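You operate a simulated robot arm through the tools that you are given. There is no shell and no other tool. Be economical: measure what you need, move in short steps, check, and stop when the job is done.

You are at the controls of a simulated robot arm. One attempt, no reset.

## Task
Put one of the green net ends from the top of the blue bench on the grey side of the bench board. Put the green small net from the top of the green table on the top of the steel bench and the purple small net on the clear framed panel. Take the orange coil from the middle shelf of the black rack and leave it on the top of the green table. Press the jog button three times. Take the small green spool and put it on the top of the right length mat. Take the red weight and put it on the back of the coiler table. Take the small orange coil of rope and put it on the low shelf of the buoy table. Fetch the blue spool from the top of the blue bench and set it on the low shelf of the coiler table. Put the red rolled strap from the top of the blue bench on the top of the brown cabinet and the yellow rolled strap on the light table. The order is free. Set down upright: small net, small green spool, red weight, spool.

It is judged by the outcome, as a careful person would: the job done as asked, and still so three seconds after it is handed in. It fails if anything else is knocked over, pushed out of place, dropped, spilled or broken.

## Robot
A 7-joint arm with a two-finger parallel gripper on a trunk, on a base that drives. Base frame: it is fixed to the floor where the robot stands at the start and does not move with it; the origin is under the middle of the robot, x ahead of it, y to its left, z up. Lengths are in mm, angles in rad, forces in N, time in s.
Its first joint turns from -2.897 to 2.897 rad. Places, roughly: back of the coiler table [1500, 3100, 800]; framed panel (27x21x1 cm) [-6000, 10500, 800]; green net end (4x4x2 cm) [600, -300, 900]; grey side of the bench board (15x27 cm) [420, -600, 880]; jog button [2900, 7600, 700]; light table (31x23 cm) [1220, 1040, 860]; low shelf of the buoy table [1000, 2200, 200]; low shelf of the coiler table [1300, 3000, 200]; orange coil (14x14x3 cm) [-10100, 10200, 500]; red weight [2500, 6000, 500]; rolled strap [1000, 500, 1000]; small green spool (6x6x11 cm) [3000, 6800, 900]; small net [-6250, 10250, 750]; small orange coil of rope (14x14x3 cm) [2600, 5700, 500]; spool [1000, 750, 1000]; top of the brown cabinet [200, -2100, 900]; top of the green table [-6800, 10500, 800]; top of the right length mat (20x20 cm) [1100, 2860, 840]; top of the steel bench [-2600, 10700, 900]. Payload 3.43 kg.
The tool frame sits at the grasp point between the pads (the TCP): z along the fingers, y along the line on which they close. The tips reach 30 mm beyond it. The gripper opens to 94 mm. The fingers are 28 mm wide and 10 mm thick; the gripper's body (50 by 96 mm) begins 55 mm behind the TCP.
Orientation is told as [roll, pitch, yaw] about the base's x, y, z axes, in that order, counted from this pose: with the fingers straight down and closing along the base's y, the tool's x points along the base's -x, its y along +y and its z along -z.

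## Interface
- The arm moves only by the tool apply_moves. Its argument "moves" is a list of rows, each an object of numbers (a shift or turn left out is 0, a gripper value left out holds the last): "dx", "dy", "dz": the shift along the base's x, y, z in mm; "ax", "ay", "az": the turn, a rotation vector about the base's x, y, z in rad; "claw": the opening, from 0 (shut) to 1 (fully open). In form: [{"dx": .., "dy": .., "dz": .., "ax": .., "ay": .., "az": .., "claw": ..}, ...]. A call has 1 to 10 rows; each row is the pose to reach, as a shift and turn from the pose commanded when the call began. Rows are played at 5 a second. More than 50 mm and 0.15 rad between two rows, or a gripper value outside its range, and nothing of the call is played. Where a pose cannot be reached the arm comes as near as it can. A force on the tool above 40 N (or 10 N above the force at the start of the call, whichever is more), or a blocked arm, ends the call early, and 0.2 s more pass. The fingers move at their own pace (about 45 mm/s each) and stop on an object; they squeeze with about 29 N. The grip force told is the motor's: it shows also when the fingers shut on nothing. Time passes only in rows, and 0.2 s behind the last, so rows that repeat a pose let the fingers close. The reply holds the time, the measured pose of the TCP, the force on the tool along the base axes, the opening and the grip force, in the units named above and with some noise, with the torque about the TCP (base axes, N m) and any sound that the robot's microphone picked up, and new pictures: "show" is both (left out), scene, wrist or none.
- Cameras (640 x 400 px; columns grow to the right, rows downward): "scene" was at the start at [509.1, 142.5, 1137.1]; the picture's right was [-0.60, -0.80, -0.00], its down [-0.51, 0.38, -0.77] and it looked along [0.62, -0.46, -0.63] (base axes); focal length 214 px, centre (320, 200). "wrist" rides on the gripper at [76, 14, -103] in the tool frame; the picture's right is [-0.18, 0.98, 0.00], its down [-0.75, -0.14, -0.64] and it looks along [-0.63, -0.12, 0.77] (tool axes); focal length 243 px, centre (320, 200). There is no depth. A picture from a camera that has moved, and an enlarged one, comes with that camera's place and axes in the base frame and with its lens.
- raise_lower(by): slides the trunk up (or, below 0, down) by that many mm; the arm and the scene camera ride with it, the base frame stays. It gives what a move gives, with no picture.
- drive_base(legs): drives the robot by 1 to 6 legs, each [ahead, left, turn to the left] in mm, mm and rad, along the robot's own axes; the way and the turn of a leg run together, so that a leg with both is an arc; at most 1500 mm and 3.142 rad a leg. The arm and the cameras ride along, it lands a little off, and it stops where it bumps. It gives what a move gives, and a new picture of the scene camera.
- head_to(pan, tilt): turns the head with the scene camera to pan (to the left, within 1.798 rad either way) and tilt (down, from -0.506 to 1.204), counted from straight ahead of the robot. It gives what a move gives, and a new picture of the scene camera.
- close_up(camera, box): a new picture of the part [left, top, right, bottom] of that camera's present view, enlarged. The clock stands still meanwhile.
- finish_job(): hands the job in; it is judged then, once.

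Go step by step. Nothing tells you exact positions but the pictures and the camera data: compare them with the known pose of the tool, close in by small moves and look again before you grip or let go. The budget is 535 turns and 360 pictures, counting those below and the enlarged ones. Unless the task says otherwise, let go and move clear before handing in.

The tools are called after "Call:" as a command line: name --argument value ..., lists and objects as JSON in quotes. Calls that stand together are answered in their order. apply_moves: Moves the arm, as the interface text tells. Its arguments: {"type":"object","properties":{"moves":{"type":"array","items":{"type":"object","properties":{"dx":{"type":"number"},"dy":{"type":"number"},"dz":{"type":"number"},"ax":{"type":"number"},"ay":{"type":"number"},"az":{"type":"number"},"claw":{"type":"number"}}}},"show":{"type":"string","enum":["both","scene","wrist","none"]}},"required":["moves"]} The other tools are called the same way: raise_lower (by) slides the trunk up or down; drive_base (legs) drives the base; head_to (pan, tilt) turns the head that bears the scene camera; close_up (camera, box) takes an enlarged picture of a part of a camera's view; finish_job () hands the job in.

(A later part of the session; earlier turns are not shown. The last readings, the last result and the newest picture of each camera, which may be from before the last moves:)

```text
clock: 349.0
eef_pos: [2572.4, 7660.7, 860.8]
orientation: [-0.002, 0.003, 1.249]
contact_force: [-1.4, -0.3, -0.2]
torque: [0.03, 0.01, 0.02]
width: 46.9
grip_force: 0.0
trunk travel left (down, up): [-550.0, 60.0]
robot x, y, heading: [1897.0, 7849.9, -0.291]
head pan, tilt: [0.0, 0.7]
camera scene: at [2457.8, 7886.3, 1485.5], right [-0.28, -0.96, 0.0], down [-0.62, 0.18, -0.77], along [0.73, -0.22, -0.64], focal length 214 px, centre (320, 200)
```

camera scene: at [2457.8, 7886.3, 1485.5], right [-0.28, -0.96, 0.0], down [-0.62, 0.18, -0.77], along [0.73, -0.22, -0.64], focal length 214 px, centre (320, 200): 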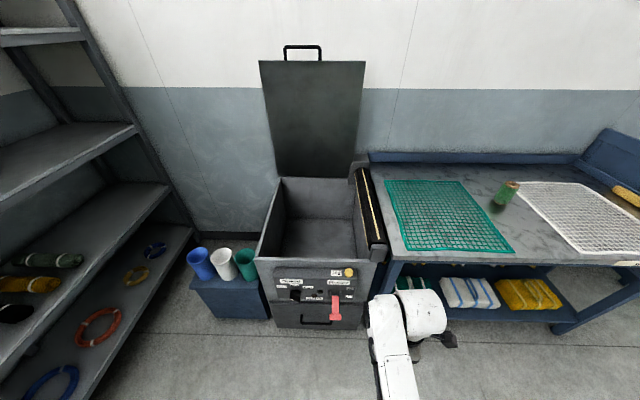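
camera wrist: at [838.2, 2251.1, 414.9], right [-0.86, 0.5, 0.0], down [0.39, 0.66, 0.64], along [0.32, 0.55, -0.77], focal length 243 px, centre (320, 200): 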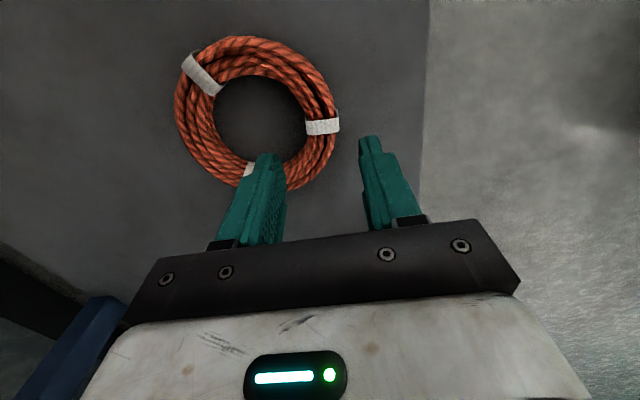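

Call:
close_up --camera "scene" --box '[260, 250, 380, 325]'

```text
5.33 times, centred on (320, 288) of scene
camera zoom: at [2457.8, 7886.3, 1485.5], right [-0.28, -0.96, 0.0], down [-0.62, 0.18, -0.77], along [0.73, -0.22, -0.64], focal length 1144 px, centre (320, -267)
```

zoom: 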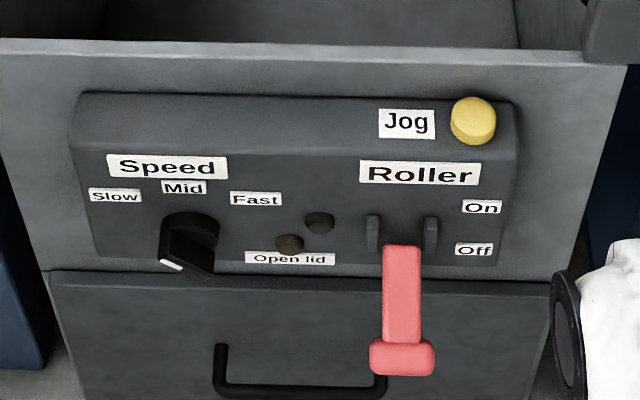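

The yellow Jog button sits on the panel's top face, so press it from above with closed fingers; estimated [2872,7640,~714]. Move over it.

Call:
apply_moves --moves '[{"dx": 45, "dy": -3, "claw": 0}, {"dx": 90, "dy": -6}, {"dx": 135, "dy": -9}, {"dx": 180, "dy": -12}, {"dx": 225, "dy": -15}, {"dx": 270, "dy": -18}, {"dx": 299, "dy": -21}, {"dx": 299, "dy": -21, "dz": -20}]' --show "both"

```text
clock: 350.8
eef_pos: [2852.0, 7641.8, 861.7]
orientation: [-0.001, 0.002, 1.246]
contact_force: [-0.5, -0.2, 0.0]
torque: [0.0, 0.01, -0.02]
width: 0.0
grip_force: 28.7
out of reach, approached as far as the arm can: row 7, 8
trunk travel left (down, up): [-550.0, 60.0]
robot x, y, heading: [1894.9, 7849.4, -0.288]
head pan, tilt: [0.0, 0.7]
camera scene: at [2457.9, 7885.7, 1485.4], right [-0.29, -0.96, 0.0], down [-0.62, 0.18, -0.76], along [0.73, -0.22, -0.64], focal length 214 px, centre (320, 200)
camera wrist: at [2814.5, 7573.9, 964.7], right [-0.87, 0.49, 0.0], down [0.37, 0.67, 0.64], along [0.31, 0.56, -0.77], focal length 243 px, centre (320, 200)
```

scene: 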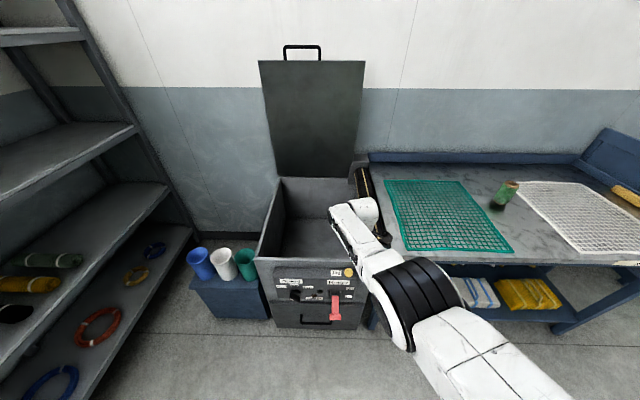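
wrist: 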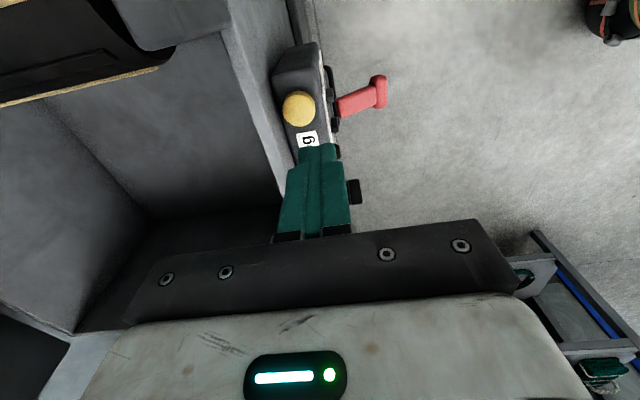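

Button confirmed at ≈[2874,7639,715], but the arm is at its reach limit. Pull in slightly and drive 150 mm ahead.

Call:
apply_moves --moves '[{"dx": -45, "dy": 13}, {"dx": -90, "dy": 26}, {"dx": -120, "dy": 36}]' --show "none"

Call:
drive_base --legs '[[170, 0, 0]]'

```text
clock: 351.6
eef_pos: [2730.8, 7677.0, 860.1]
orientation: [0.004, 0.003, 1.245]
contact_force: [-0.4, -0.5, -0.4]
torque: [-0.01, -0.05, -0.04]
width: 0.0
grip_force: 29.2
out of reach, approached as far as the arm can: row 1
trunk travel left (down, up): [-550.0, 60.0]
robot x, y, heading: [1893.6, 7851.0, -0.287]
head pan, tilt: [0.0, 0.7]
```

```text
clock: 353.0
eef_pos: [2897.5, 7630.5, 862.5]
orientation: [-0.002, 0.002, 1.251]
contact_force: [0.3, -0.3, 0.4]
torque: [-0.01, 0.0, 0.02]
width: 0.2
grip_force: 29.1
trunk travel left (down, up): [-550.0, 60.0]
robot x, y, heading: [2063.4, 7803.4, -0.287]
head pan, tilt: [0.0, 0.7]
camera scene: at [2622.3, 7838.6, 1485.5], right [-0.28, -0.96, 0.0], down [-0.62, 0.18, -0.76], along [0.73, -0.22, -0.64], focal length 214 px, centre (320, 200)
```

scene: 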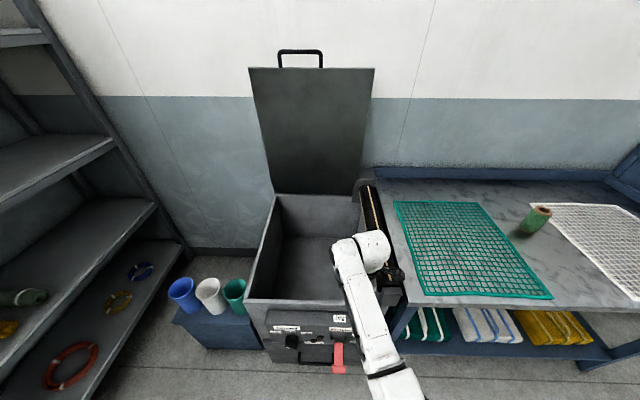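

Move exactly above the button and descend partway.

Call:
apply_moves --moves '[{"dx": -23, "dy": 9}, {"dx": -23, "dy": 9, "dz": -40}, {"dx": -23, "dy": 9, "dz": -70}, {"dx": -23, "dy": 9, "dz": -70}]' --show "wrist"

```text
clock: 354.0
eef_pos: [2873.0, 7640.0, 791.9]
orientation: [-0.002, 0.001, 1.249]
contact_force: [-0.4, -0.1, -0.8]
torque: [0.03, 0.01, -0.02]
width: 0.0
grip_force: 29.5
trunk travel left (down, up): [-550.0, 60.0]
robot x, y, heading: [2062.5, 7802.4, -0.283]
head pan, tilt: [0.0, 0.7]
camera wrist: at [2836.3, 7571.4, 895.1], right [-0.87, 0.48, 0.0], down [0.37, 0.67, 0.64], along [0.31, 0.56, -0.77], focal length 243 px, centre (320, 200)
```

wrist: 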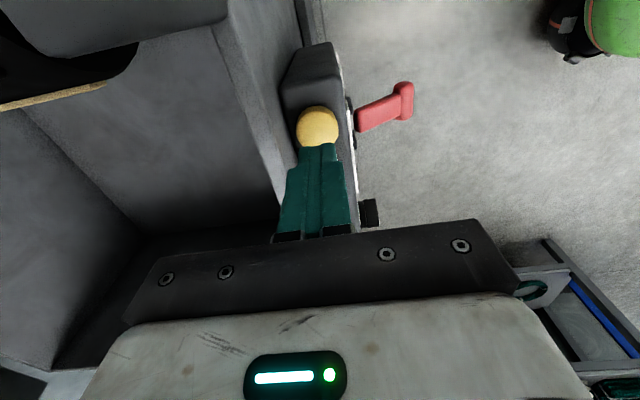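

Aligned. Press down slowly.

Call:
apply_moves --moves '[{"dz": -35}, {"dz": -40}, {"dz": -43}, {"dz": -46}, {"dz": -49}, {"dz": -49}]' --show "wrist"

```text
clock: 355.4
eef_pos: [2873.7, 7639.9, 743.1]
orientation: [-0.002, 0.001, 1.249]
contact_force: [0.7, -1.0, 3.5]
torque: [-0.03, -0.03, -0.01]
width: 0.0
grip_force: 28.9
trunk travel left (down, up): [-550.0, 60.0]
robot x, y, heading: [2062.3, 7803.0, -0.286]
head pan, tilt: [0.0, 0.7]
heard: click
camera wrist: at [2837.0, 7571.3, 845.6], right [-0.87, 0.48, 0.0], down [0.37, 0.67, 0.64], along [0.31, 0.56, -0.77], focal length 243 px, centre (320, 200)
```

wrist: 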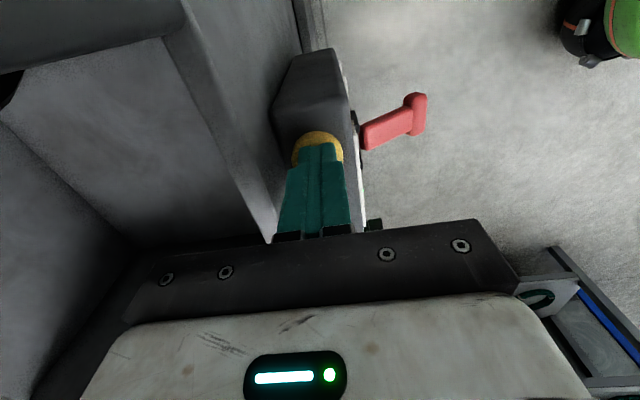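

One click heard. Release and press a second time.

Call:
apply_moves --moves '[{"dz": 10}, {"dz": 20}, {"dz": 20}, {"dz": 20}]' --show "none"

Call:
apply_moves --moves '[{"dz": -8}, {"dz": -14}, {"dz": -18}, {"dz": -20}, {"dz": -20}]' --show "none"

Call:
apply_moves --moves '[{"dz": 10}, {"dz": 20}, {"dz": 20}, {"dz": 20}]' --show "none"

```text
clock: 356.4
eef_pos: [2874.2, 7641.3, 761.7]
orientation: [0.0, 0.003, 1.249]
contact_force: [0.4, 0.7, 0.3]
torque: [-0.01, -0.05, 0.0]
width: 0.0
grip_force: 29.1
trunk travel left (down, up): [-550.0, 60.0]
robot x, y, heading: [2063.6, 7801.5, -0.287]
head pan, tilt: [0.0, 0.7]
```

```text
clock: 357.6
eef_pos: [2875.3, 7640.1, 742.9]
orientation: [0.001, 0.001, 1.251]
contact_force: [1.8, 0.8, 3.2]
torque: [0.06, -0.04, -0.02]
width: 0.0
grip_force: 29.2
trunk travel left (down, up): [-550.0, 60.0]
robot x, y, heading: [2063.1, 7802.9, -0.282]
head pan, tilt: [0.0, 0.7]
heard: click
```

```text
clock: 358.6
eef_pos: [2873.1, 7639.2, 762.5]
orientation: [-0.004, 0.001, 1.249]
contact_force: [0.4, 0.4, -0.1]
torque: [-0.02, 0.02, 0.03]
width: 0.0
grip_force: 28.8
trunk travel left (down, up): [-550.0, 60.0]
robot x, y, heading: [2064.7, 7802.2, -0.283]
head pan, tilt: [0.0, 0.7]
```

Two clicks so far. Press the third time, then rise clear.

Call:
apply_moves --moves '[{"dz": -8}, {"dz": -14}, {"dz": -18}, {"dz": -20}, {"dz": -20}]' --show "none"

Call:
apply_moves --moves '[{"dz": 20}, {"dz": 60}, {"dz": 100}, {"dz": 120}, {"dz": 120, "dx": -40, "dy": 12}, {"dz": 120, "dx": -85, "dy": 26}, {"dz": 120, "dx": -130, "dy": 40}, {"dz": 120, "dx": -175, "dy": 53}, {"dz": 120, "dx": -220, "dy": 67}]' --show "none"

```text
clock: 359.8
eef_pos: [2874.5, 7640.0, 743.2]
orientation: [-0.002, 0.001, 1.25]
contact_force: [-0.1, -0.1, 4.5]
torque: [-0.04, -0.02, 0.04]
width: 0.1
grip_force: 29.4
trunk travel left (down, up): [-550.0, 60.0]
robot x, y, heading: [2060.4, 7798.9, -0.284]
head pan, tilt: [0.0, 0.7]
heard: click
```

```text
clock: 361.8
eef_pos: [2654.5, 7707.6, 864.4]
orientation: [-0.002, 0.002, 1.25]
contact_force: [-0.6, -0.3, -0.5]
torque: [-0.02, -0.01, 0.01]
width: 0.1
grip_force: 28.7
trunk travel left (down, up): [-550.0, 60.0]
robot x, y, heading: [2061.5, 7799.7, -0.285]
head pan, tilt: [0.0, 0.7]
```

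Three clicks done. Now for the small green spool at ≈[2962,6840], standing on the table (z≈815). Drive right and ahead, raising a little.

Call:
raise_lower --by 60

Call:
drive_base --legs '[[0, -680, -0.01], [250, 0, 0]]'

Call:
apply_moves --moves '[{"dz": 20, "claw": 1.0}, {"dz": 50}, {"dz": 50}]' --show "wrist"

```text
clock: 362.8
eef_pos: [2653.7, 7705.8, 924.6]
orientation: [-0.002, 0.002, 1.25]
contact_force: [0.2, -0.1, -0.5]
torque: [0.0, 0.0, 0.0]
width: 0.0
grip_force: 28.9
trunk travel left (down, up): [-610.0, 0.0]
robot x, y, heading: [2063.7, 7798.1, -0.284]
head pan, tilt: [0.0, 0.7]
```

```text
clock: 368.0
eef_pos: [2702.6, 6980.4, 924.6]
orientation: [-0.002, 0.002, 1.236]
contact_force: [-0.7, 0.8, 0.5]
torque: [0.01, 0.03, 0.03]
width: 0.2
grip_force: 29.2
trunk travel left (down, up): [-610.0, 0.0]
robot x, y, heading: [2110.1, 7082.8, -0.3]
head pan, tilt: [0.0, 0.7]
camera scene: at [2672.7, 7112.4, 1545.5], right [-0.3, -0.96, 0.0], down [-0.62, 0.19, -0.76], along [0.73, -0.23, -0.64], focal length 214 px, centre (320, 200)
```

scene: 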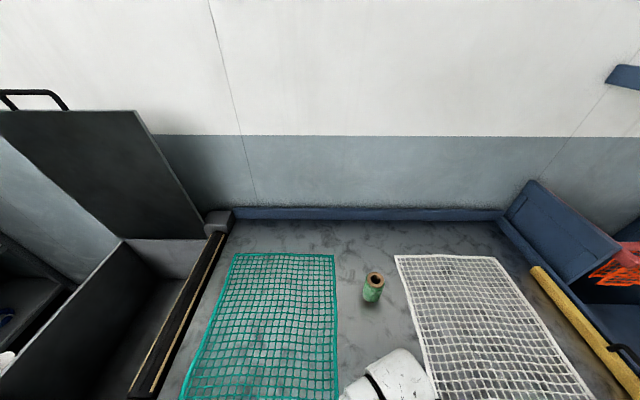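

```text
clock: 368.8
eef_pos: [2676.6, 6981.3, 944.9]
orientation: [0.041, 0.026, 1.247]
contact_force: [0.0, -0.3, -0.2]
torque: [0.01, 0.0, -0.01]
width: 68.4
grip_force: 0.0
out of reach, approached as far as the arm can: row 2
trunk travel left (down, up): [-610.0, 0.0]
robot x, y, heading: [2111.7, 7082.4, -0.3]
head pan, tilt: [0.0, 0.7]
camera wrist: at [2644.1, 6913.0, 1050.2], right [-0.87, 0.49, 0.03], down [0.4, 0.68, 0.62], along [0.28, 0.55, -0.79], focal length 243 px, centre (320, 200)
```

wrist: 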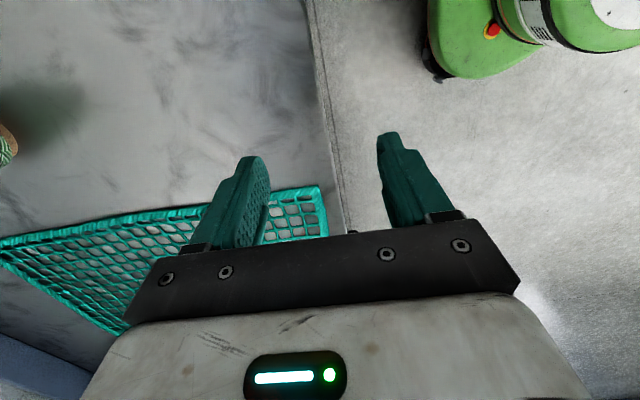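

Spool top ≈[2958,6838]. Turn the tool back to its natural yaw first (more reach), then go above the spool.

Call:
apply_moves --moves '[{"az": -0.14}, {"az": -0.28}, {"az": -0.42}, {"az": -0.56}, {"az": -0.7}, {"az": -0.84}, {"az": -0.98}, {"az": -1.12}, {"az": -1.26}, {"az": -1.4, "dz": 20}]' --show "none"

Call:
apply_moves --moves '[{"az": -0.14, "dz": 30}, {"az": -0.14, "dz": 50, "dx": 30, "dy": -15}, {"az": -0.14, "dz": 50, "dx": 70, "dy": -36}, {"az": -0.14, "dz": 50, "dx": 110, "dy": -57}, {"az": -0.14, "dz": 50, "dx": 150, "dy": -77}, {"az": -0.14, "dz": 50, "dx": 190, "dy": -97}, {"az": -0.14, "dz": 50, "dx": 230, "dy": -117}, {"az": -0.14, "dz": 50, "dx": 265, "dy": -135}, {"az": -0.14, "dz": 50, "dx": 280, "dy": -143}]' --show "wrist"

```text
clock: 371.0
eef_pos: [2702.7, 6980.3, 994.7]
orientation: [-0.001, 0.002, -0.166]
contact_force: [0.5, -0.4, 0.7]
torque: [-0.02, 0.0, -0.01]
width: 93.9
grip_force: 0.0
trunk travel left (down, up): [-610.0, 0.0]
robot x, y, heading: [2109.5, 7082.3, -0.301]
head pan, tilt: [0.0, 0.7]
```

```text
clock: 373.0
eef_pos: [2984.8, 6837.2, 1044.4]
orientation: [-0.002, -0.001, -0.305]
contact_force: [-0.1, -0.3, -0.8]
torque: [-0.01, 0.01, 0.01]
width: 93.9
grip_force: 0.1
trunk travel left (down, up): [-610.0, 0.0]
robot x, y, heading: [2113.5, 7079.3, -0.298]
head pan, tilt: [0.0, 0.7]
camera wrist: at [2916.7, 6873.0, 1146.4], right [0.47, 0.88, 0.0], down [0.68, -0.36, 0.64], along [0.57, -0.3, -0.77], focal length 243 px, centre (320, 200)
```

wrist: 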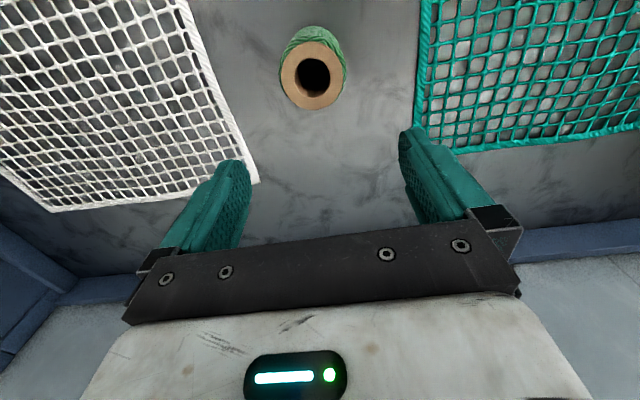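

Spool at ≈[2958,6843]. Centre and descend around it.

Call:
apply_moves --moves '[{"dx": -27, "dy": 6}, {"dx": -27, "dy": 6, "dz": -40}, {"dx": -27, "dy": 6, "dz": -70}, {"dx": -27, "dy": 6, "dz": -70}]' --show "wrist"

```text
clock: 374.0
eef_pos: [2955.6, 6843.5, 973.6]
orientation: [-0.003, 0.002, -0.303]
contact_force: [0.7, -0.9, -0.8]
torque: [-0.01, -0.02, -0.02]
width: 94.0
grip_force: 0.1
trunk travel left (down, up): [-610.0, 0.0]
robot x, y, heading: [2108.5, 7085.3, -0.301]
head pan, tilt: [0.0, 0.7]
camera wrist: at [2887.4, 6878.9, 1077.2], right [0.47, 0.88, 0.0], down [0.68, -0.36, 0.64], along [0.57, -0.3, -0.77], focal length 243 px, centre (320, 200)
```

wrist: 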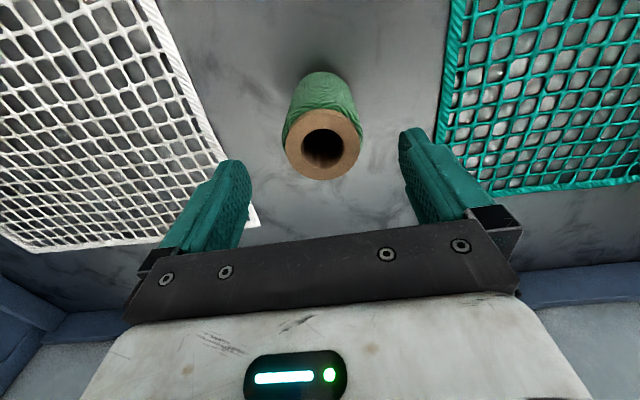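

Well aligned (top z≈922). Descend and grip.

Call:
apply_moves --moves '[{"dx": 3, "dz": -40}, {"dx": 3, "dz": -75}, {"dx": 3, "dz": -88}, {"dx": 3, "dz": -88}, {"dx": 3, "dz": -88, "claw": 0.5}, {"dx": 3, "dz": -88, "claw": 0.3}, {"dx": 3, "dz": -88, "claw": 0.3}, {"dx": 3, "dz": -88, "claw": 0.3}]' --show "wrist"

```text
clock: 375.8
eef_pos: [2957.7, 6842.8, 884.5]
orientation: [-0.001, 0.003, -0.304]
contact_force: [0.3, -0.2, -0.2]
torque: [0.0, 0.04, 0.01]
width: 59.3
grip_force: 29.2
trunk travel left (down, up): [-610.0, 0.0]
robot x, y, heading: [2110.4, 7080.1, -0.302]
head pan, tilt: [0.0, 0.7]
camera wrist: at [2891.5, 6879.5, 988.3], right [0.47, 0.88, 0.0], down [0.68, -0.36, 0.64], along [0.57, -0.3, -0.77], focal length 243 px, centre (320, 200)
```

wrist: 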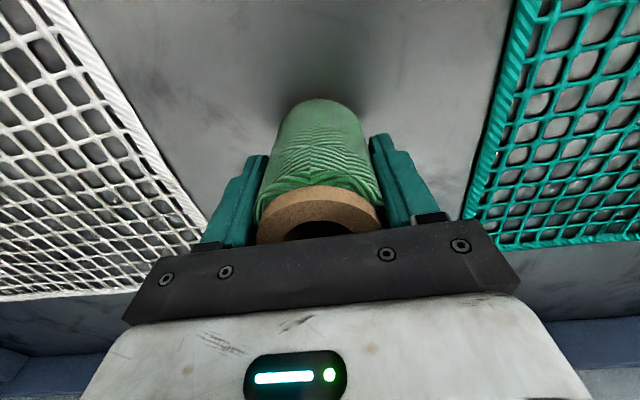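

Gripped. Lift, retract, and drive back toward the coiler table's right mat.

Call:
apply_moves --moves '[{"dz": 20}, {"dz": 65}, {"dz": 110}, {"dz": 150}, {"dz": 150, "dx": -45, "dy": 14}, {"dz": 150, "dx": -90, "dy": 28}, {"dz": 150, "dx": -135, "dy": 41}, {"dz": 150, "dx": -180, "dy": 55}, {"dz": 150, "dx": -225, "dy": 69}, {"dz": 150, "dx": -265, "dy": 81}]' --show "wrist"

Call:
drive_base --legs '[[-660, 0, 0.005], [0, -1400, 0], [0, -1400, 0]]'

```text
clock: 378.0
eef_pos: [2692.8, 6923.7, 1035.7]
orientation: [-0.002, 0.002, -0.304]
contact_force: [0.7, 0.0, -0.9]
torque: [0.03, 0.02, 0.0]
width: 59.1
grip_force: 28.9
trunk travel left (down, up): [-610.0, 0.0]
robot x, y, heading: [2111.3, 7086.7, -0.301]
head pan, tilt: [0.0, 0.7]
camera wrist: at [2625.0, 6959.9, 1138.8], right [0.47, 0.88, 0.0], down [0.68, -0.36, 0.64], along [0.57, -0.3, -0.77], focal length 243 px, centre (320, 200)
```

wrist: 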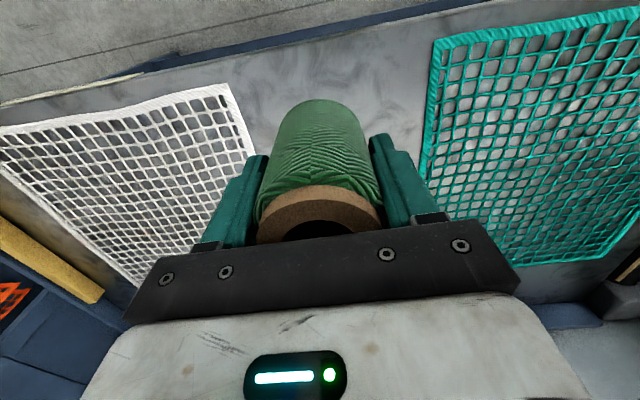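

```text
clock: 394.9
eef_pos: [1259.8, 4413.5, 1035.2]
orientation: [-0.001, 0.001, -0.295]
contact_force: [0.1, 0.9, -0.9]
torque: [0.05, -0.02, -0.02]
width: 59.2
grip_force: 29.0
trunk travel left (down, up): [-610.0, 0.0]
robot x, y, heading: [675.8, 4569.0, -0.288]
head pan, tilt: [0.0, 0.7]
camera scene: at [1237.2, 4601.9, 1545.4], right [-0.29, -0.96, 0.0], down [-0.62, 0.19, -0.76], along [0.73, -0.22, -0.64], focal length 214 px, centre (320, 200)
```

scene: 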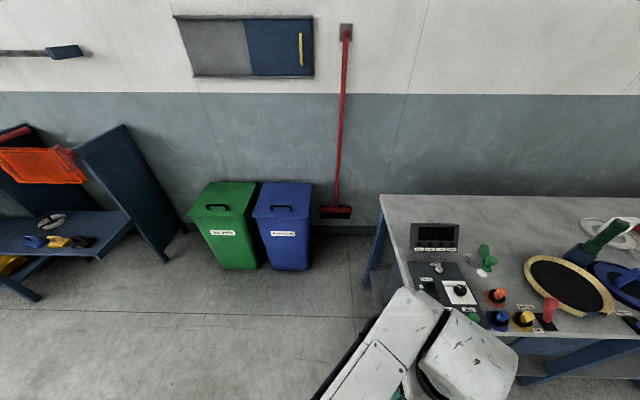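

Call:
drive_base --legs '[[-120, 0, -0.008], [0, -1450, 0]]'

Call:
head_to --pan 0.0 --tilt 0.7

```text
clock: 402.9
eef_pos: [729.0, 3066.9, 1036.2]
orientation: [-0.001, 0.004, -0.285]
contact_force: [-0.2, -0.2, -1.5]
torque: [0.02, 0.01, 0.01]
width: 59.1
grip_force: 29.3
trunk travel left (down, up): [-610.0, 0.0]
robot x, y, heading: [144.5, 3213.8, -0.281]
head pan, tilt: [0.0, 0.7]
camera scene: at [705.6, 3254.4, 1545.4], right [-0.28, -0.96, 0.0], down [-0.62, 0.18, -0.76], along [0.73, -0.21, -0.64], focal length 214 px, centre (320, 200)
```

scene: 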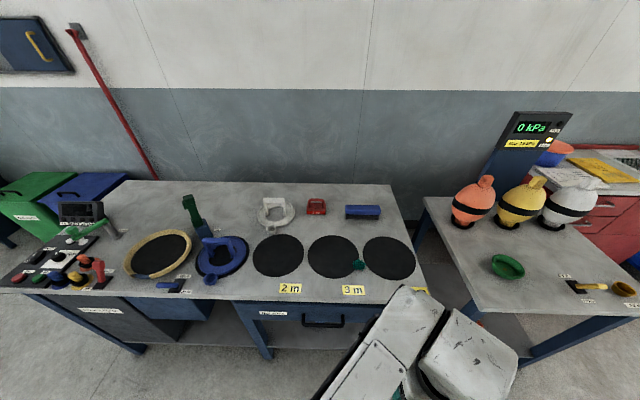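

```text
clock: 403.5
eef_pos: [728.6, 3066.1, 1036.0]
orientation: [-0.002, 0.002, -0.287]
contact_force: [0.1, -0.5, -1.0]
torque: [-0.02, -0.01, 0.02]
width: 58.9
grip_force: 29.1
trunk travel left (down, up): [-610.0, 0.0]
robot x, y, heading: [144.8, 3216.3, -0.285]
head pan, tilt: [0.0, 0.7]
camera scene: at [705.6, 3254.3, 1545.4], right [-0.28, -0.96, 0.0], down [-0.62, 0.18, -0.76], along [0.73, -0.21, -0.64], focal length 214 px, centre (320, 200)
```

scene: 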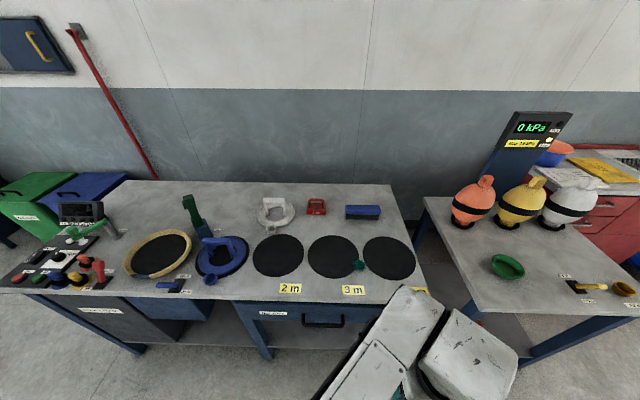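

The right mat centre is at [1099,2862]; a small teal net lies near its left edge (~128 mm away). Drive ahead/right, then position the arm over it.

Call:
drive_base --legs '[[330, -100, 0]]'

Call:
apply_moves --moves '[{"dz": 1}]' --show "wrist"

```text
clock: 405.8
eef_pos: [1016.5, 2875.1, 1035.6]
orientation: [-0.003, 0.001, -0.29]
contact_force: [-0.7, -0.1, -1.4]
torque: [0.03, 0.0, 0.02]
width: 59.4
grip_force: 28.4
trunk travel left (down, up): [-610.0, 0.0]
robot x, y, heading: [433.3, 3026.9, -0.283]
head pan, tilt: [0.0, 0.7]
camera scene: at [994.0, 3063.3, 1545.4], right [-0.28, -0.96, 0.0], down [-0.62, 0.18, -0.76], along [0.73, -0.22, -0.64], focal length 214 px, centre (320, 200)
```

scene: 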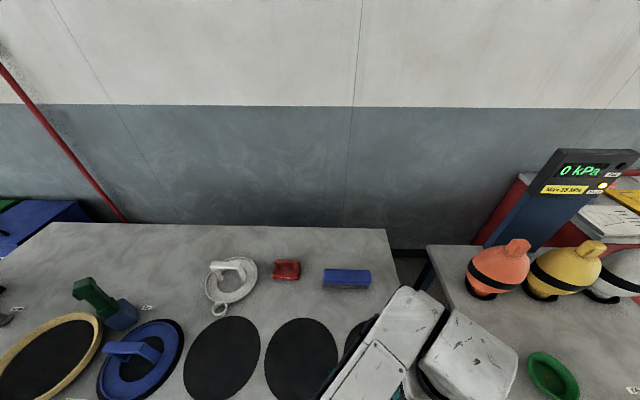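

```text
clock: 406.1
eef_pos: [1017.4, 2874.6, 1035.8]
orientation: [-0.001, 0.001, -0.287]
contact_force: [0.0, -1.1, -2.7]
torque: [0.01, 0.0, 0.01]
width: 58.8
grip_force: 28.8
trunk travel left (down, up): [-610.0, 0.0]
robot x, y, heading: [433.8, 3024.2, -0.288]
head pan, tilt: [0.0, 0.7]
camera wrist: at [949.1, 2909.8, 1139.6], right [0.46, 0.89, 0.0], down [0.68, -0.35, 0.64], along [0.57, -0.29, -0.77], focal length 243 px, centre (320, 200)
```

wrist: 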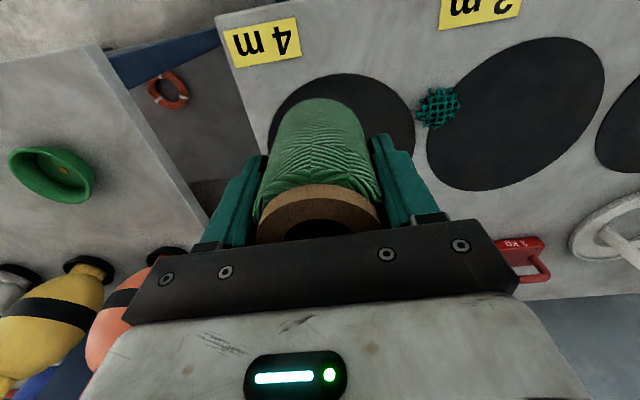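

Mat centre ≈[1102,2863]. Move there and lower until contact.

Call:
apply_moves --moves '[{"dx": 41, "dy": -7}, {"dx": 83, "dy": -14}, {"dx": 83, "dy": -14, "dz": -40}, {"dx": 83, "dy": -14, "dz": -80}, {"dx": 83, "dy": -14, "dz": -100}, {"dx": 83, "dy": -14, "dz": -108}, {"dx": 83, "dy": -14, "dz": -114}]' --show "wrist"

Call:
apply_moves --moves '[{"dz": -4}, {"dz": -8}, {"dz": -12}, {"dz": -16}, {"dz": -20}, {"dz": -24}, {"dz": -28}, {"dz": -32}, {"dz": -36}, {"dz": -40}]' --show "wrist"

```text
clock: 407.8
eef_pos: [1099.0, 2859.3, 923.0]
orientation: [-0.001, 0.002, -0.29]
contact_force: [0.2, -0.6, -1.3]
torque: [-0.01, 0.0, -0.03]
width: 59.1
grip_force: 29.6
trunk travel left (down, up): [-610.0, 0.0]
robot x, y, heading: [431.7, 3023.2, -0.29]
head pan, tilt: [0.0, 0.7]
camera wrist: at [1031.2, 2895.6, 1026.0], right [0.46, 0.89, 0.0], down [0.68, -0.35, 0.64], along [0.57, -0.29, -0.77], focal length 243 px, centre (320, 200)
```

wrist: 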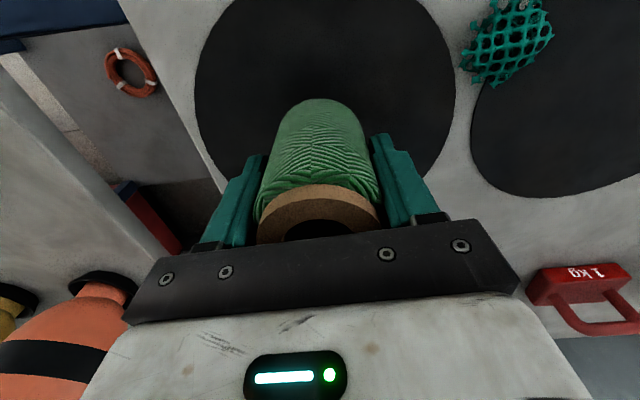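

```text
clock: 409.0
eef_pos: [1100.1, 2860.6, 904.9]
orientation: [-0.006, -0.006, -0.287]
contact_force: [-6.6, 2.7, 21.3]
torque: [0.57, 0.35, 0.18]
width: 59.0
grip_force: 29.0
trunk travel left (down, up): [-610.0, 0.0]
robot x, y, heading: [432.6, 3029.9, -0.287]
head pan, tilt: [0.0, 0.7]
stopped in row 6: the force on the tool passed its limit at 44 N (the readings are from after the stop); the commanded pose is now the measured one
camera wrist: at [1031.6, 2896.1, 1008.4], right [0.46, 0.89, -0.01], down [0.68, -0.34, 0.65], along [0.57, -0.3, -0.76], focal length 243 px, centre (320, 200)
```

wrist: 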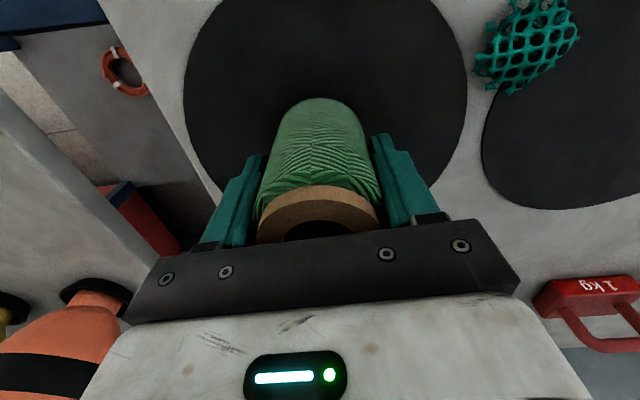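

Contact with the mat, well centred. Level, open and rise.

Call:
apply_moves --moves '[{"dz": 0.5, "ax": 0.005, "ay": 0.006}, {"dz": 1, "ax": 0.005, "ay": 0.006, "claw": 0.85}, {"dz": 1, "ax": 0.005, "ay": 0.006, "claw": 0.9}, {"dz": 1, "ax": 0.005, "ay": 0.006, "claw": 0.9}, {"dz": 25, "ax": 0.005, "ay": 0.006}, {"dz": 65, "ax": 0.005, "ay": 0.006}, {"dz": 105, "ax": 0.005, "ay": 0.006}, {"dz": 140, "ax": 0.005, "ay": 0.006}]' --show "wrist"

```text
clock: 410.8
eef_pos: [1100.7, 2860.4, 1045.2]
orientation: [-0.002, 0.005, -0.288]
contact_force: [0.5, 0.5, 0.3]
torque: [0.02, -0.01, 0.04]
width: 84.4
grip_force: 0.1
trunk travel left (down, up): [-610.0, 0.0]
robot x, y, heading: [433.7, 3022.8, -0.28]
head pan, tilt: [0.0, 0.7]
camera wrist: at [1034.2, 2894.7, 1148.6], right [0.46, 0.89, 0.0], down [0.69, -0.35, 0.64], along [0.57, -0.29, -0.77], focal length 243 px, centre (320, 200)
```

wrist: 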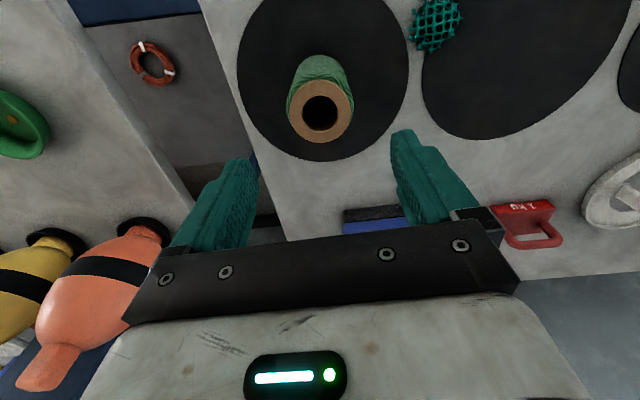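

Green spool stands on the right mat. Next the far-side jobs. Retract and drive the known corridor left, then look toward the far area.

Call:
apply_moves --moves '[{"dx": -40, "dy": 12}, {"dx": -80, "dy": 24}, {"dx": -120, "dy": 36}, {"dx": -150, "dy": 45}]' --show "none"

Call:
drive_base --legs '[[-280, 0, -0.015], [0, 1400, 0], [0, 1400, 0], [0, 1300, 0]]'

Call:
head_to --pan 1.75 --tilt 0.3

```text
clock: 411.8
eef_pos: [949.2, 2903.8, 1042.6]
orientation: [-0.002, 0.003, -0.288]
contact_force: [0.0, -0.4, 0.2]
torque: [0.01, 0.0, 0.02]
width: 84.5
grip_force: 0.0
trunk travel left (down, up): [-610.0, 0.0]
robot x, y, heading: [431.9, 3024.3, -0.286]
head pan, tilt: [0.0, 0.7]
```

```text
clock: 433.2
eef_pos: [1927.0, 6909.7, 1042.5]
orientation: [-0.003, 0.004, -0.298]
contact_force: [0.7, 0.3, -0.1]
torque: [0.0, -0.04, 0.03]
width: 84.6
grip_force: 0.1
trunk travel left (down, up): [-610.0, 0.0]
robot x, y, heading: [1413.3, 7033.7, -0.297]
head pan, tilt: [0.0, 0.7]
camera scene: at [1972.5, 7067.7, 1545.5], right [-0.29, -0.96, 0.0], down [-0.62, 0.19, -0.76], along [0.73, -0.22, -0.64], focal length 214 px, centre (320, 200)
```

scene: 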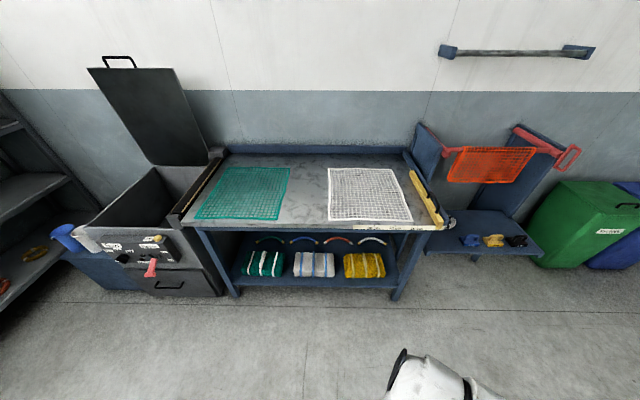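

```text
clock: 434.9
eef_pos: [1926.5, 6909.8, 1042.9]
orientation: [-0.002, 0.004, -0.297]
contact_force: [-0.7, -0.2, 0.6]
torque: [0.02, 0.01, -0.02]
width: 84.5
grip_force: 0.0
trunk travel left (down, up): [-610.0, 0.0]
robot x, y, heading: [1416.2, 7035.5, -0.297]
head pan, tilt: [1.751, 0.3]
camera scene: at [1902.2, 7185.2, 1581.6], right [0.99, -0.12, 0.0], down [-0.03, -0.29, -0.96], along [0.11, 0.95, -0.3], focal length 214 px, centre (320, 200)
```

scene: 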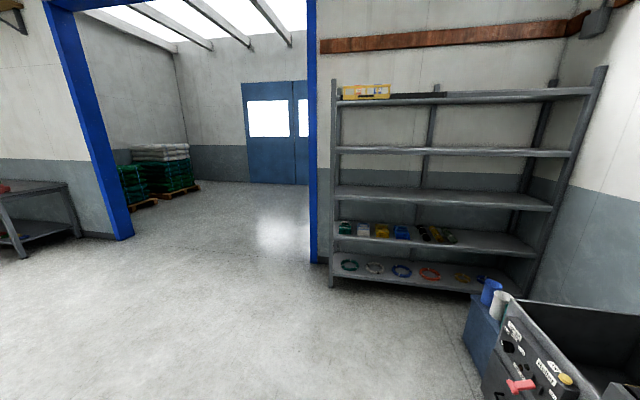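

Open floor ahead. Turn left 90° to face the back wall direction and look toward the left side.

Call:
drive_base --legs '[[0, 0, 1.571]]'

Call:
head_to --pan 0.9 --tilt 0.25

```text
clock: 439.1
eef_pos: [1542.1, 7549.9, 1042.7]
orientation: [-0.001, 0.005, 1.266]
contact_force: [0.8, 0.1, -0.3]
torque: [-0.01, 0.0, 0.02]
width: 84.8
grip_force: 0.0
trunk travel left (down, up): [-610.0, 0.0]
robot x, y, heading: [1411.5, 7036.5, 1.267]
head pan, tilt: [1.751, 0.3]
camera scene: at [1264.7, 7526.5, 1581.6], right [0.12, 0.99, 0.0], down [0.29, -0.04, -0.96], along [-0.95, 0.12, -0.3], focal length 214 px, centre (320, 200)
```

scene: 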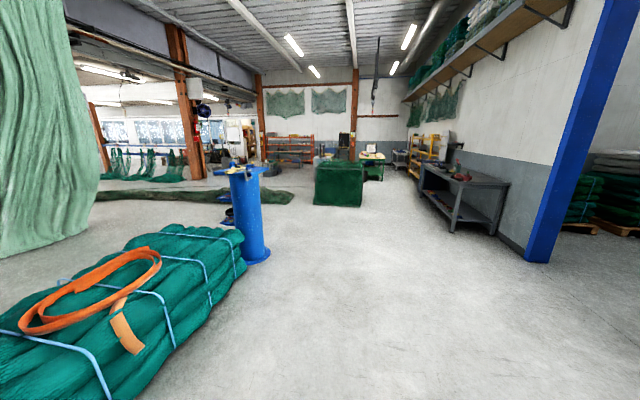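

```text
clock: 440.3
eef_pos: [1541.8, 7550.8, 1043.0]
orientation: [-0.002, 0.003, 1.266]
contact_force: [1.3, 0.2, -0.4]
torque: [0.03, 0.0, 0.03]
width: 84.6
grip_force: 0.1
trunk travel left (down, up): [-610.0, 0.0]
robot x, y, heading: [1411.7, 7036.9, 1.268]
head pan, tilt: [0.901, 0.25]
camera scene: at [1304.8, 7592.2, 1586.3], right [0.83, 0.56, 0.0], down [0.14, -0.2, -0.97], along [-0.55, 0.8, -0.25], focal length 214 px, centre (320, 200)
```

scene: 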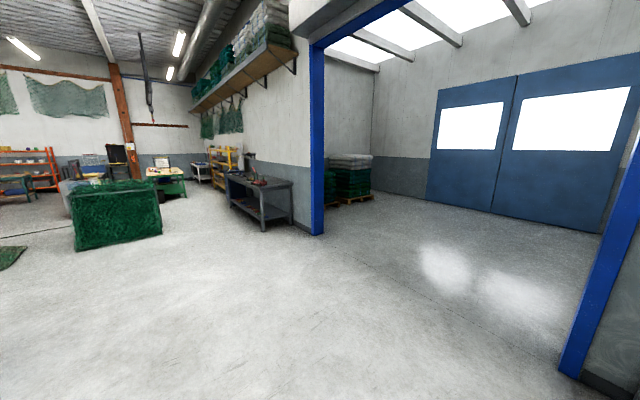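

The steel bench is along the far wall, with the green table beyond. Everything shares the same grid. Drive forward 1300 then left along the wall.

Call:
drive_base --legs '[[1250, 0, 0.005], [0, 1450, 0], [0, 1450, 0], [0, 1450, 0]]'

Call:
head_to --pan 0.3 --tilt 0.4

Call:
head_to --pan 1.4 --tilt 0.3

```text
clock: 466.9
eef_pos: [-2199.1, 10060.7, 1043.9]
orientation: [-0.002, 0.003, 1.267]
contact_force: [-0.3, -0.3, -0.2]
torque: [0.01, 0.02, -0.02]
width: 84.2
grip_force: 0.1
trunk travel left (down, up): [-610.0, 0.0]
robot x, y, heading: [-2333.1, 9548.3, 1.269]
head pan, tilt: [0.901, 0.25]
camera scene: at [-2436.8, 10102.6, 1586.3], right [0.83, 0.56, 0.0], down [0.14, -0.2, -0.97], along [-0.55, 0.8, -0.25], focal length 214 px, centre (320, 200)
```

scene: 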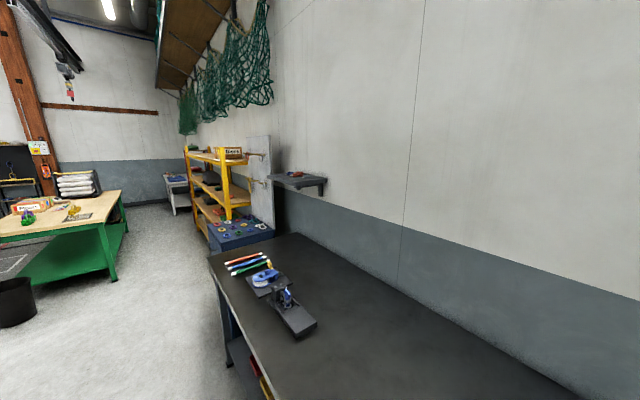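

```text
clock: 467.9
eef_pos: [-2199.4, 10060.4, 1042.9]
orientation: [0.0, 0.005, 1.266]
contact_force: [-0.3, 0.9, 0.5]
torque: [0.01, -0.01, -0.02]
width: 84.3
grip_force: 0.1
trunk travel left (down, up): [-610.0, 0.0]
robot x, y, heading: [-2329.0, 9549.2, 1.269]
head pan, tilt: [0.3, 0.4]
camera scene: at [-2384.1, 10118.1, 1572.3], right [1.0, 0.0, 0.0], down [0.0, -0.39, -0.92], along [0.0, 0.92, -0.39], focal length 214 px, centre (320, 200)
```

scene: 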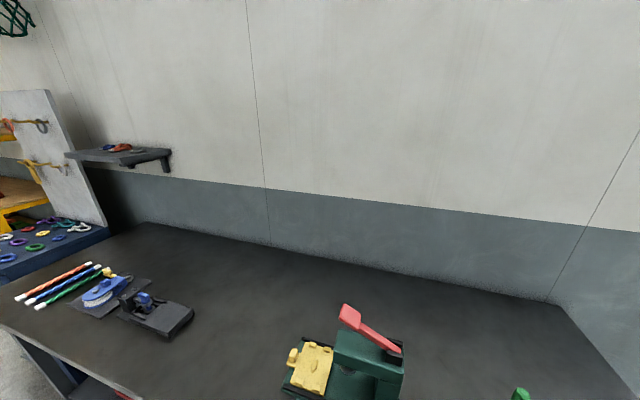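

```text
clock: 469.3
eef_pos: [-2199.6, 10060.0, 1042.9]
orientation: [-0.001, 0.003, 1.267]
contact_force: [0.1, 0.1, -0.1]
torque: [0.01, 0.0, -0.04]
width: 84.8
grip_force: 0.1
trunk travel left (down, up): [-610.0, 0.0]
robot x, y, heading: [-2328.9, 9548.7, 1.269]
head pan, tilt: [1.4, 0.3]
camera scene: at [-2467.3, 10068.1, 1581.6], right [0.46, 0.89, 0.0], down [0.26, -0.14, -0.96], along [-0.85, 0.44, -0.3], focal length 214 px, centre (320, 200)
```

scene: 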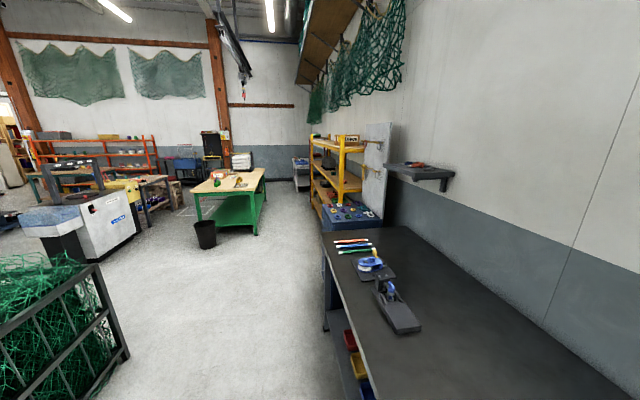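

The steel bench top is dark with lots of free space; the green table is further on. Drive further left to see it better.

Call:
drive_base --legs '[[0, 1400, 0]]'

Call:
head_to --pan 1.6 --tilt 0.5

```text
clock: 476.3
eef_pos: [-3549.5, 10487.4, 1043.6]
orientation: [-0.002, 0.003, 1.26]
contact_force: [-0.2, -0.1, 0.0]
torque: [0.0, 0.02, 0.01]
width: 84.7
grip_force: 0.1
trunk travel left (down, up): [-610.0, 0.0]
robot x, y, heading: [-3679.4, 9971.4, 1.26]
head pan, tilt: [1.4, 0.3]
camera scene: at [-3817.2, 10495.7, 1581.6], right [0.46, 0.89, 0.0], down [0.26, -0.14, -0.96], along [-0.85, 0.44, -0.3], focal length 214 px, centre (320, 200)
```

scene: 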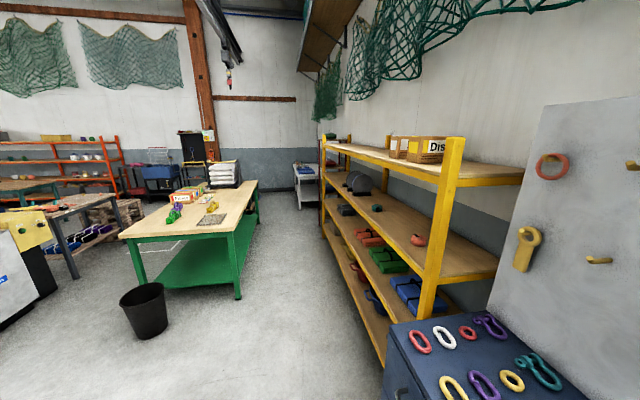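

```text
clock: 477.1
eef_pos: [-3549.1, 10486.6, 1042.4]
orientation: [-0.001, 0.002, 1.26]
contact_force: [0.4, -0.1, -0.5]
torque: [-0.04, -0.03, 0.01]
width: 84.8
grip_force: 0.0
trunk travel left (down, up): [-610.0, 0.0]
robot x, y, heading: [-3683.5, 9971.5, 1.261]
head pan, tilt: [1.6, 0.499]
camera scene: at [-3821.9, 10477.8, 1563.2], right [0.28, 0.96, 0.0], down [0.46, -0.13, -0.88], along [-0.84, 0.24, -0.48], focal length 214 px, centre (320, 200)
```

scene: 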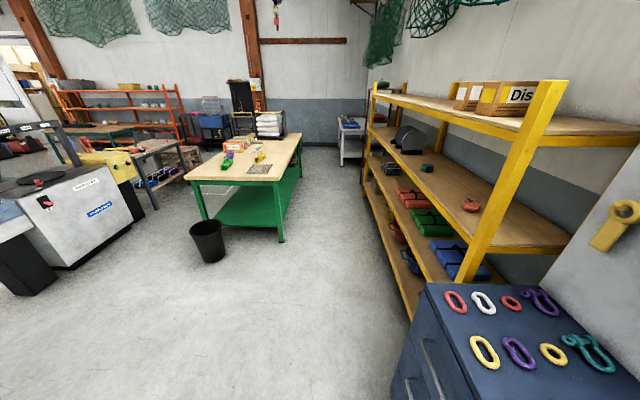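

The table spans (in grid coordinates) n −10150…−8430, a 7650…8480; the nets are nearer its left side, so I'll approach from that aisle: left 1000, back 1300, then left again.

Call:
drive_base --legs '[[0, 1000, 0.01], [-1300, 0, 0]]'

Call:
head_to --pan 1.5 --tilt 0.5

```text
clock: 488.5
eef_pos: [-4923.7, 9544.7, 1042.0]
orientation: [-0.002, 0.004, 1.257]
contact_force: [-0.3, 0.3, 0.1]
torque: [0.0, 0.06, -0.01]
width: 84.3
grip_force: 0.0
trunk travel left (down, up): [-610.0, 0.0]
robot x, y, heading: [-5061.0, 9029.1, 1.259]
head pan, tilt: [1.6, 0.499]
camera scene: at [-5196.2, 9536.8, 1563.2], right [0.28, 0.96, 0.0], down [0.46, -0.13, -0.88], along [-0.84, 0.24, -0.48], focal length 214 px, centre (320, 200)
```

scene: 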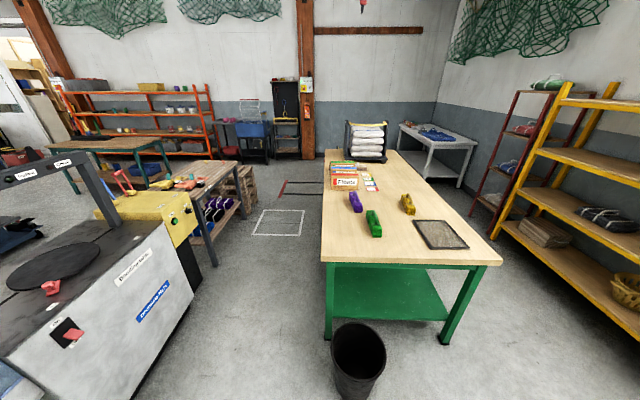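

```text
clock: 489.2
eef_pos: [-4923.6, 9544.3, 1042.4]
orientation: [-0.001, 0.003, 1.257]
contact_force: [1.1, 1.1, -0.6]
torque: [-0.01, -0.05, 0.01]
width: 84.8
grip_force: 0.0
trunk travel left (down, up): [-610.0, 0.0]
robot x, y, heading: [-5057.2, 9030.4, 1.257]
head pan, tilt: [1.499, 0.499]
camera scene: at [-5193.2, 9545.5, 1563.2], right [0.37, 0.93, 0.0], down [0.44, -0.18, -0.88], along [-0.81, 0.33, -0.48], focal length 214 px, centre (320, 200)
```

scene: 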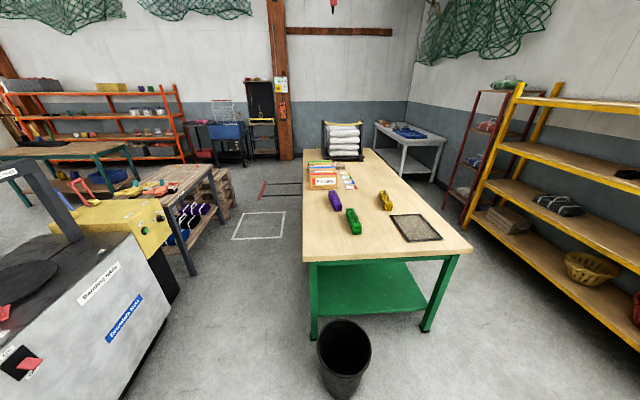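

Now I see purple, green and yellow small nets and the framed panel on the table. Zoom in.

Call:
close_up --camera "scene" --box '[300, 160, 480, 270]'

```text
3.56 times, centred on (390, 215) of scene
camera zoom: at [-5193.2, 9545.5, 1563.2], right [0.37, 0.93, 0.0], down [0.44, -0.18, -0.88], along [-0.81, 0.33, -0.48], focal length 763 px, centre (71, 147)
```

zoom: 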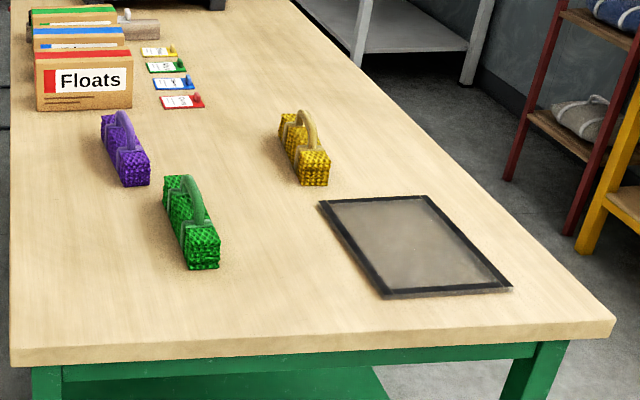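

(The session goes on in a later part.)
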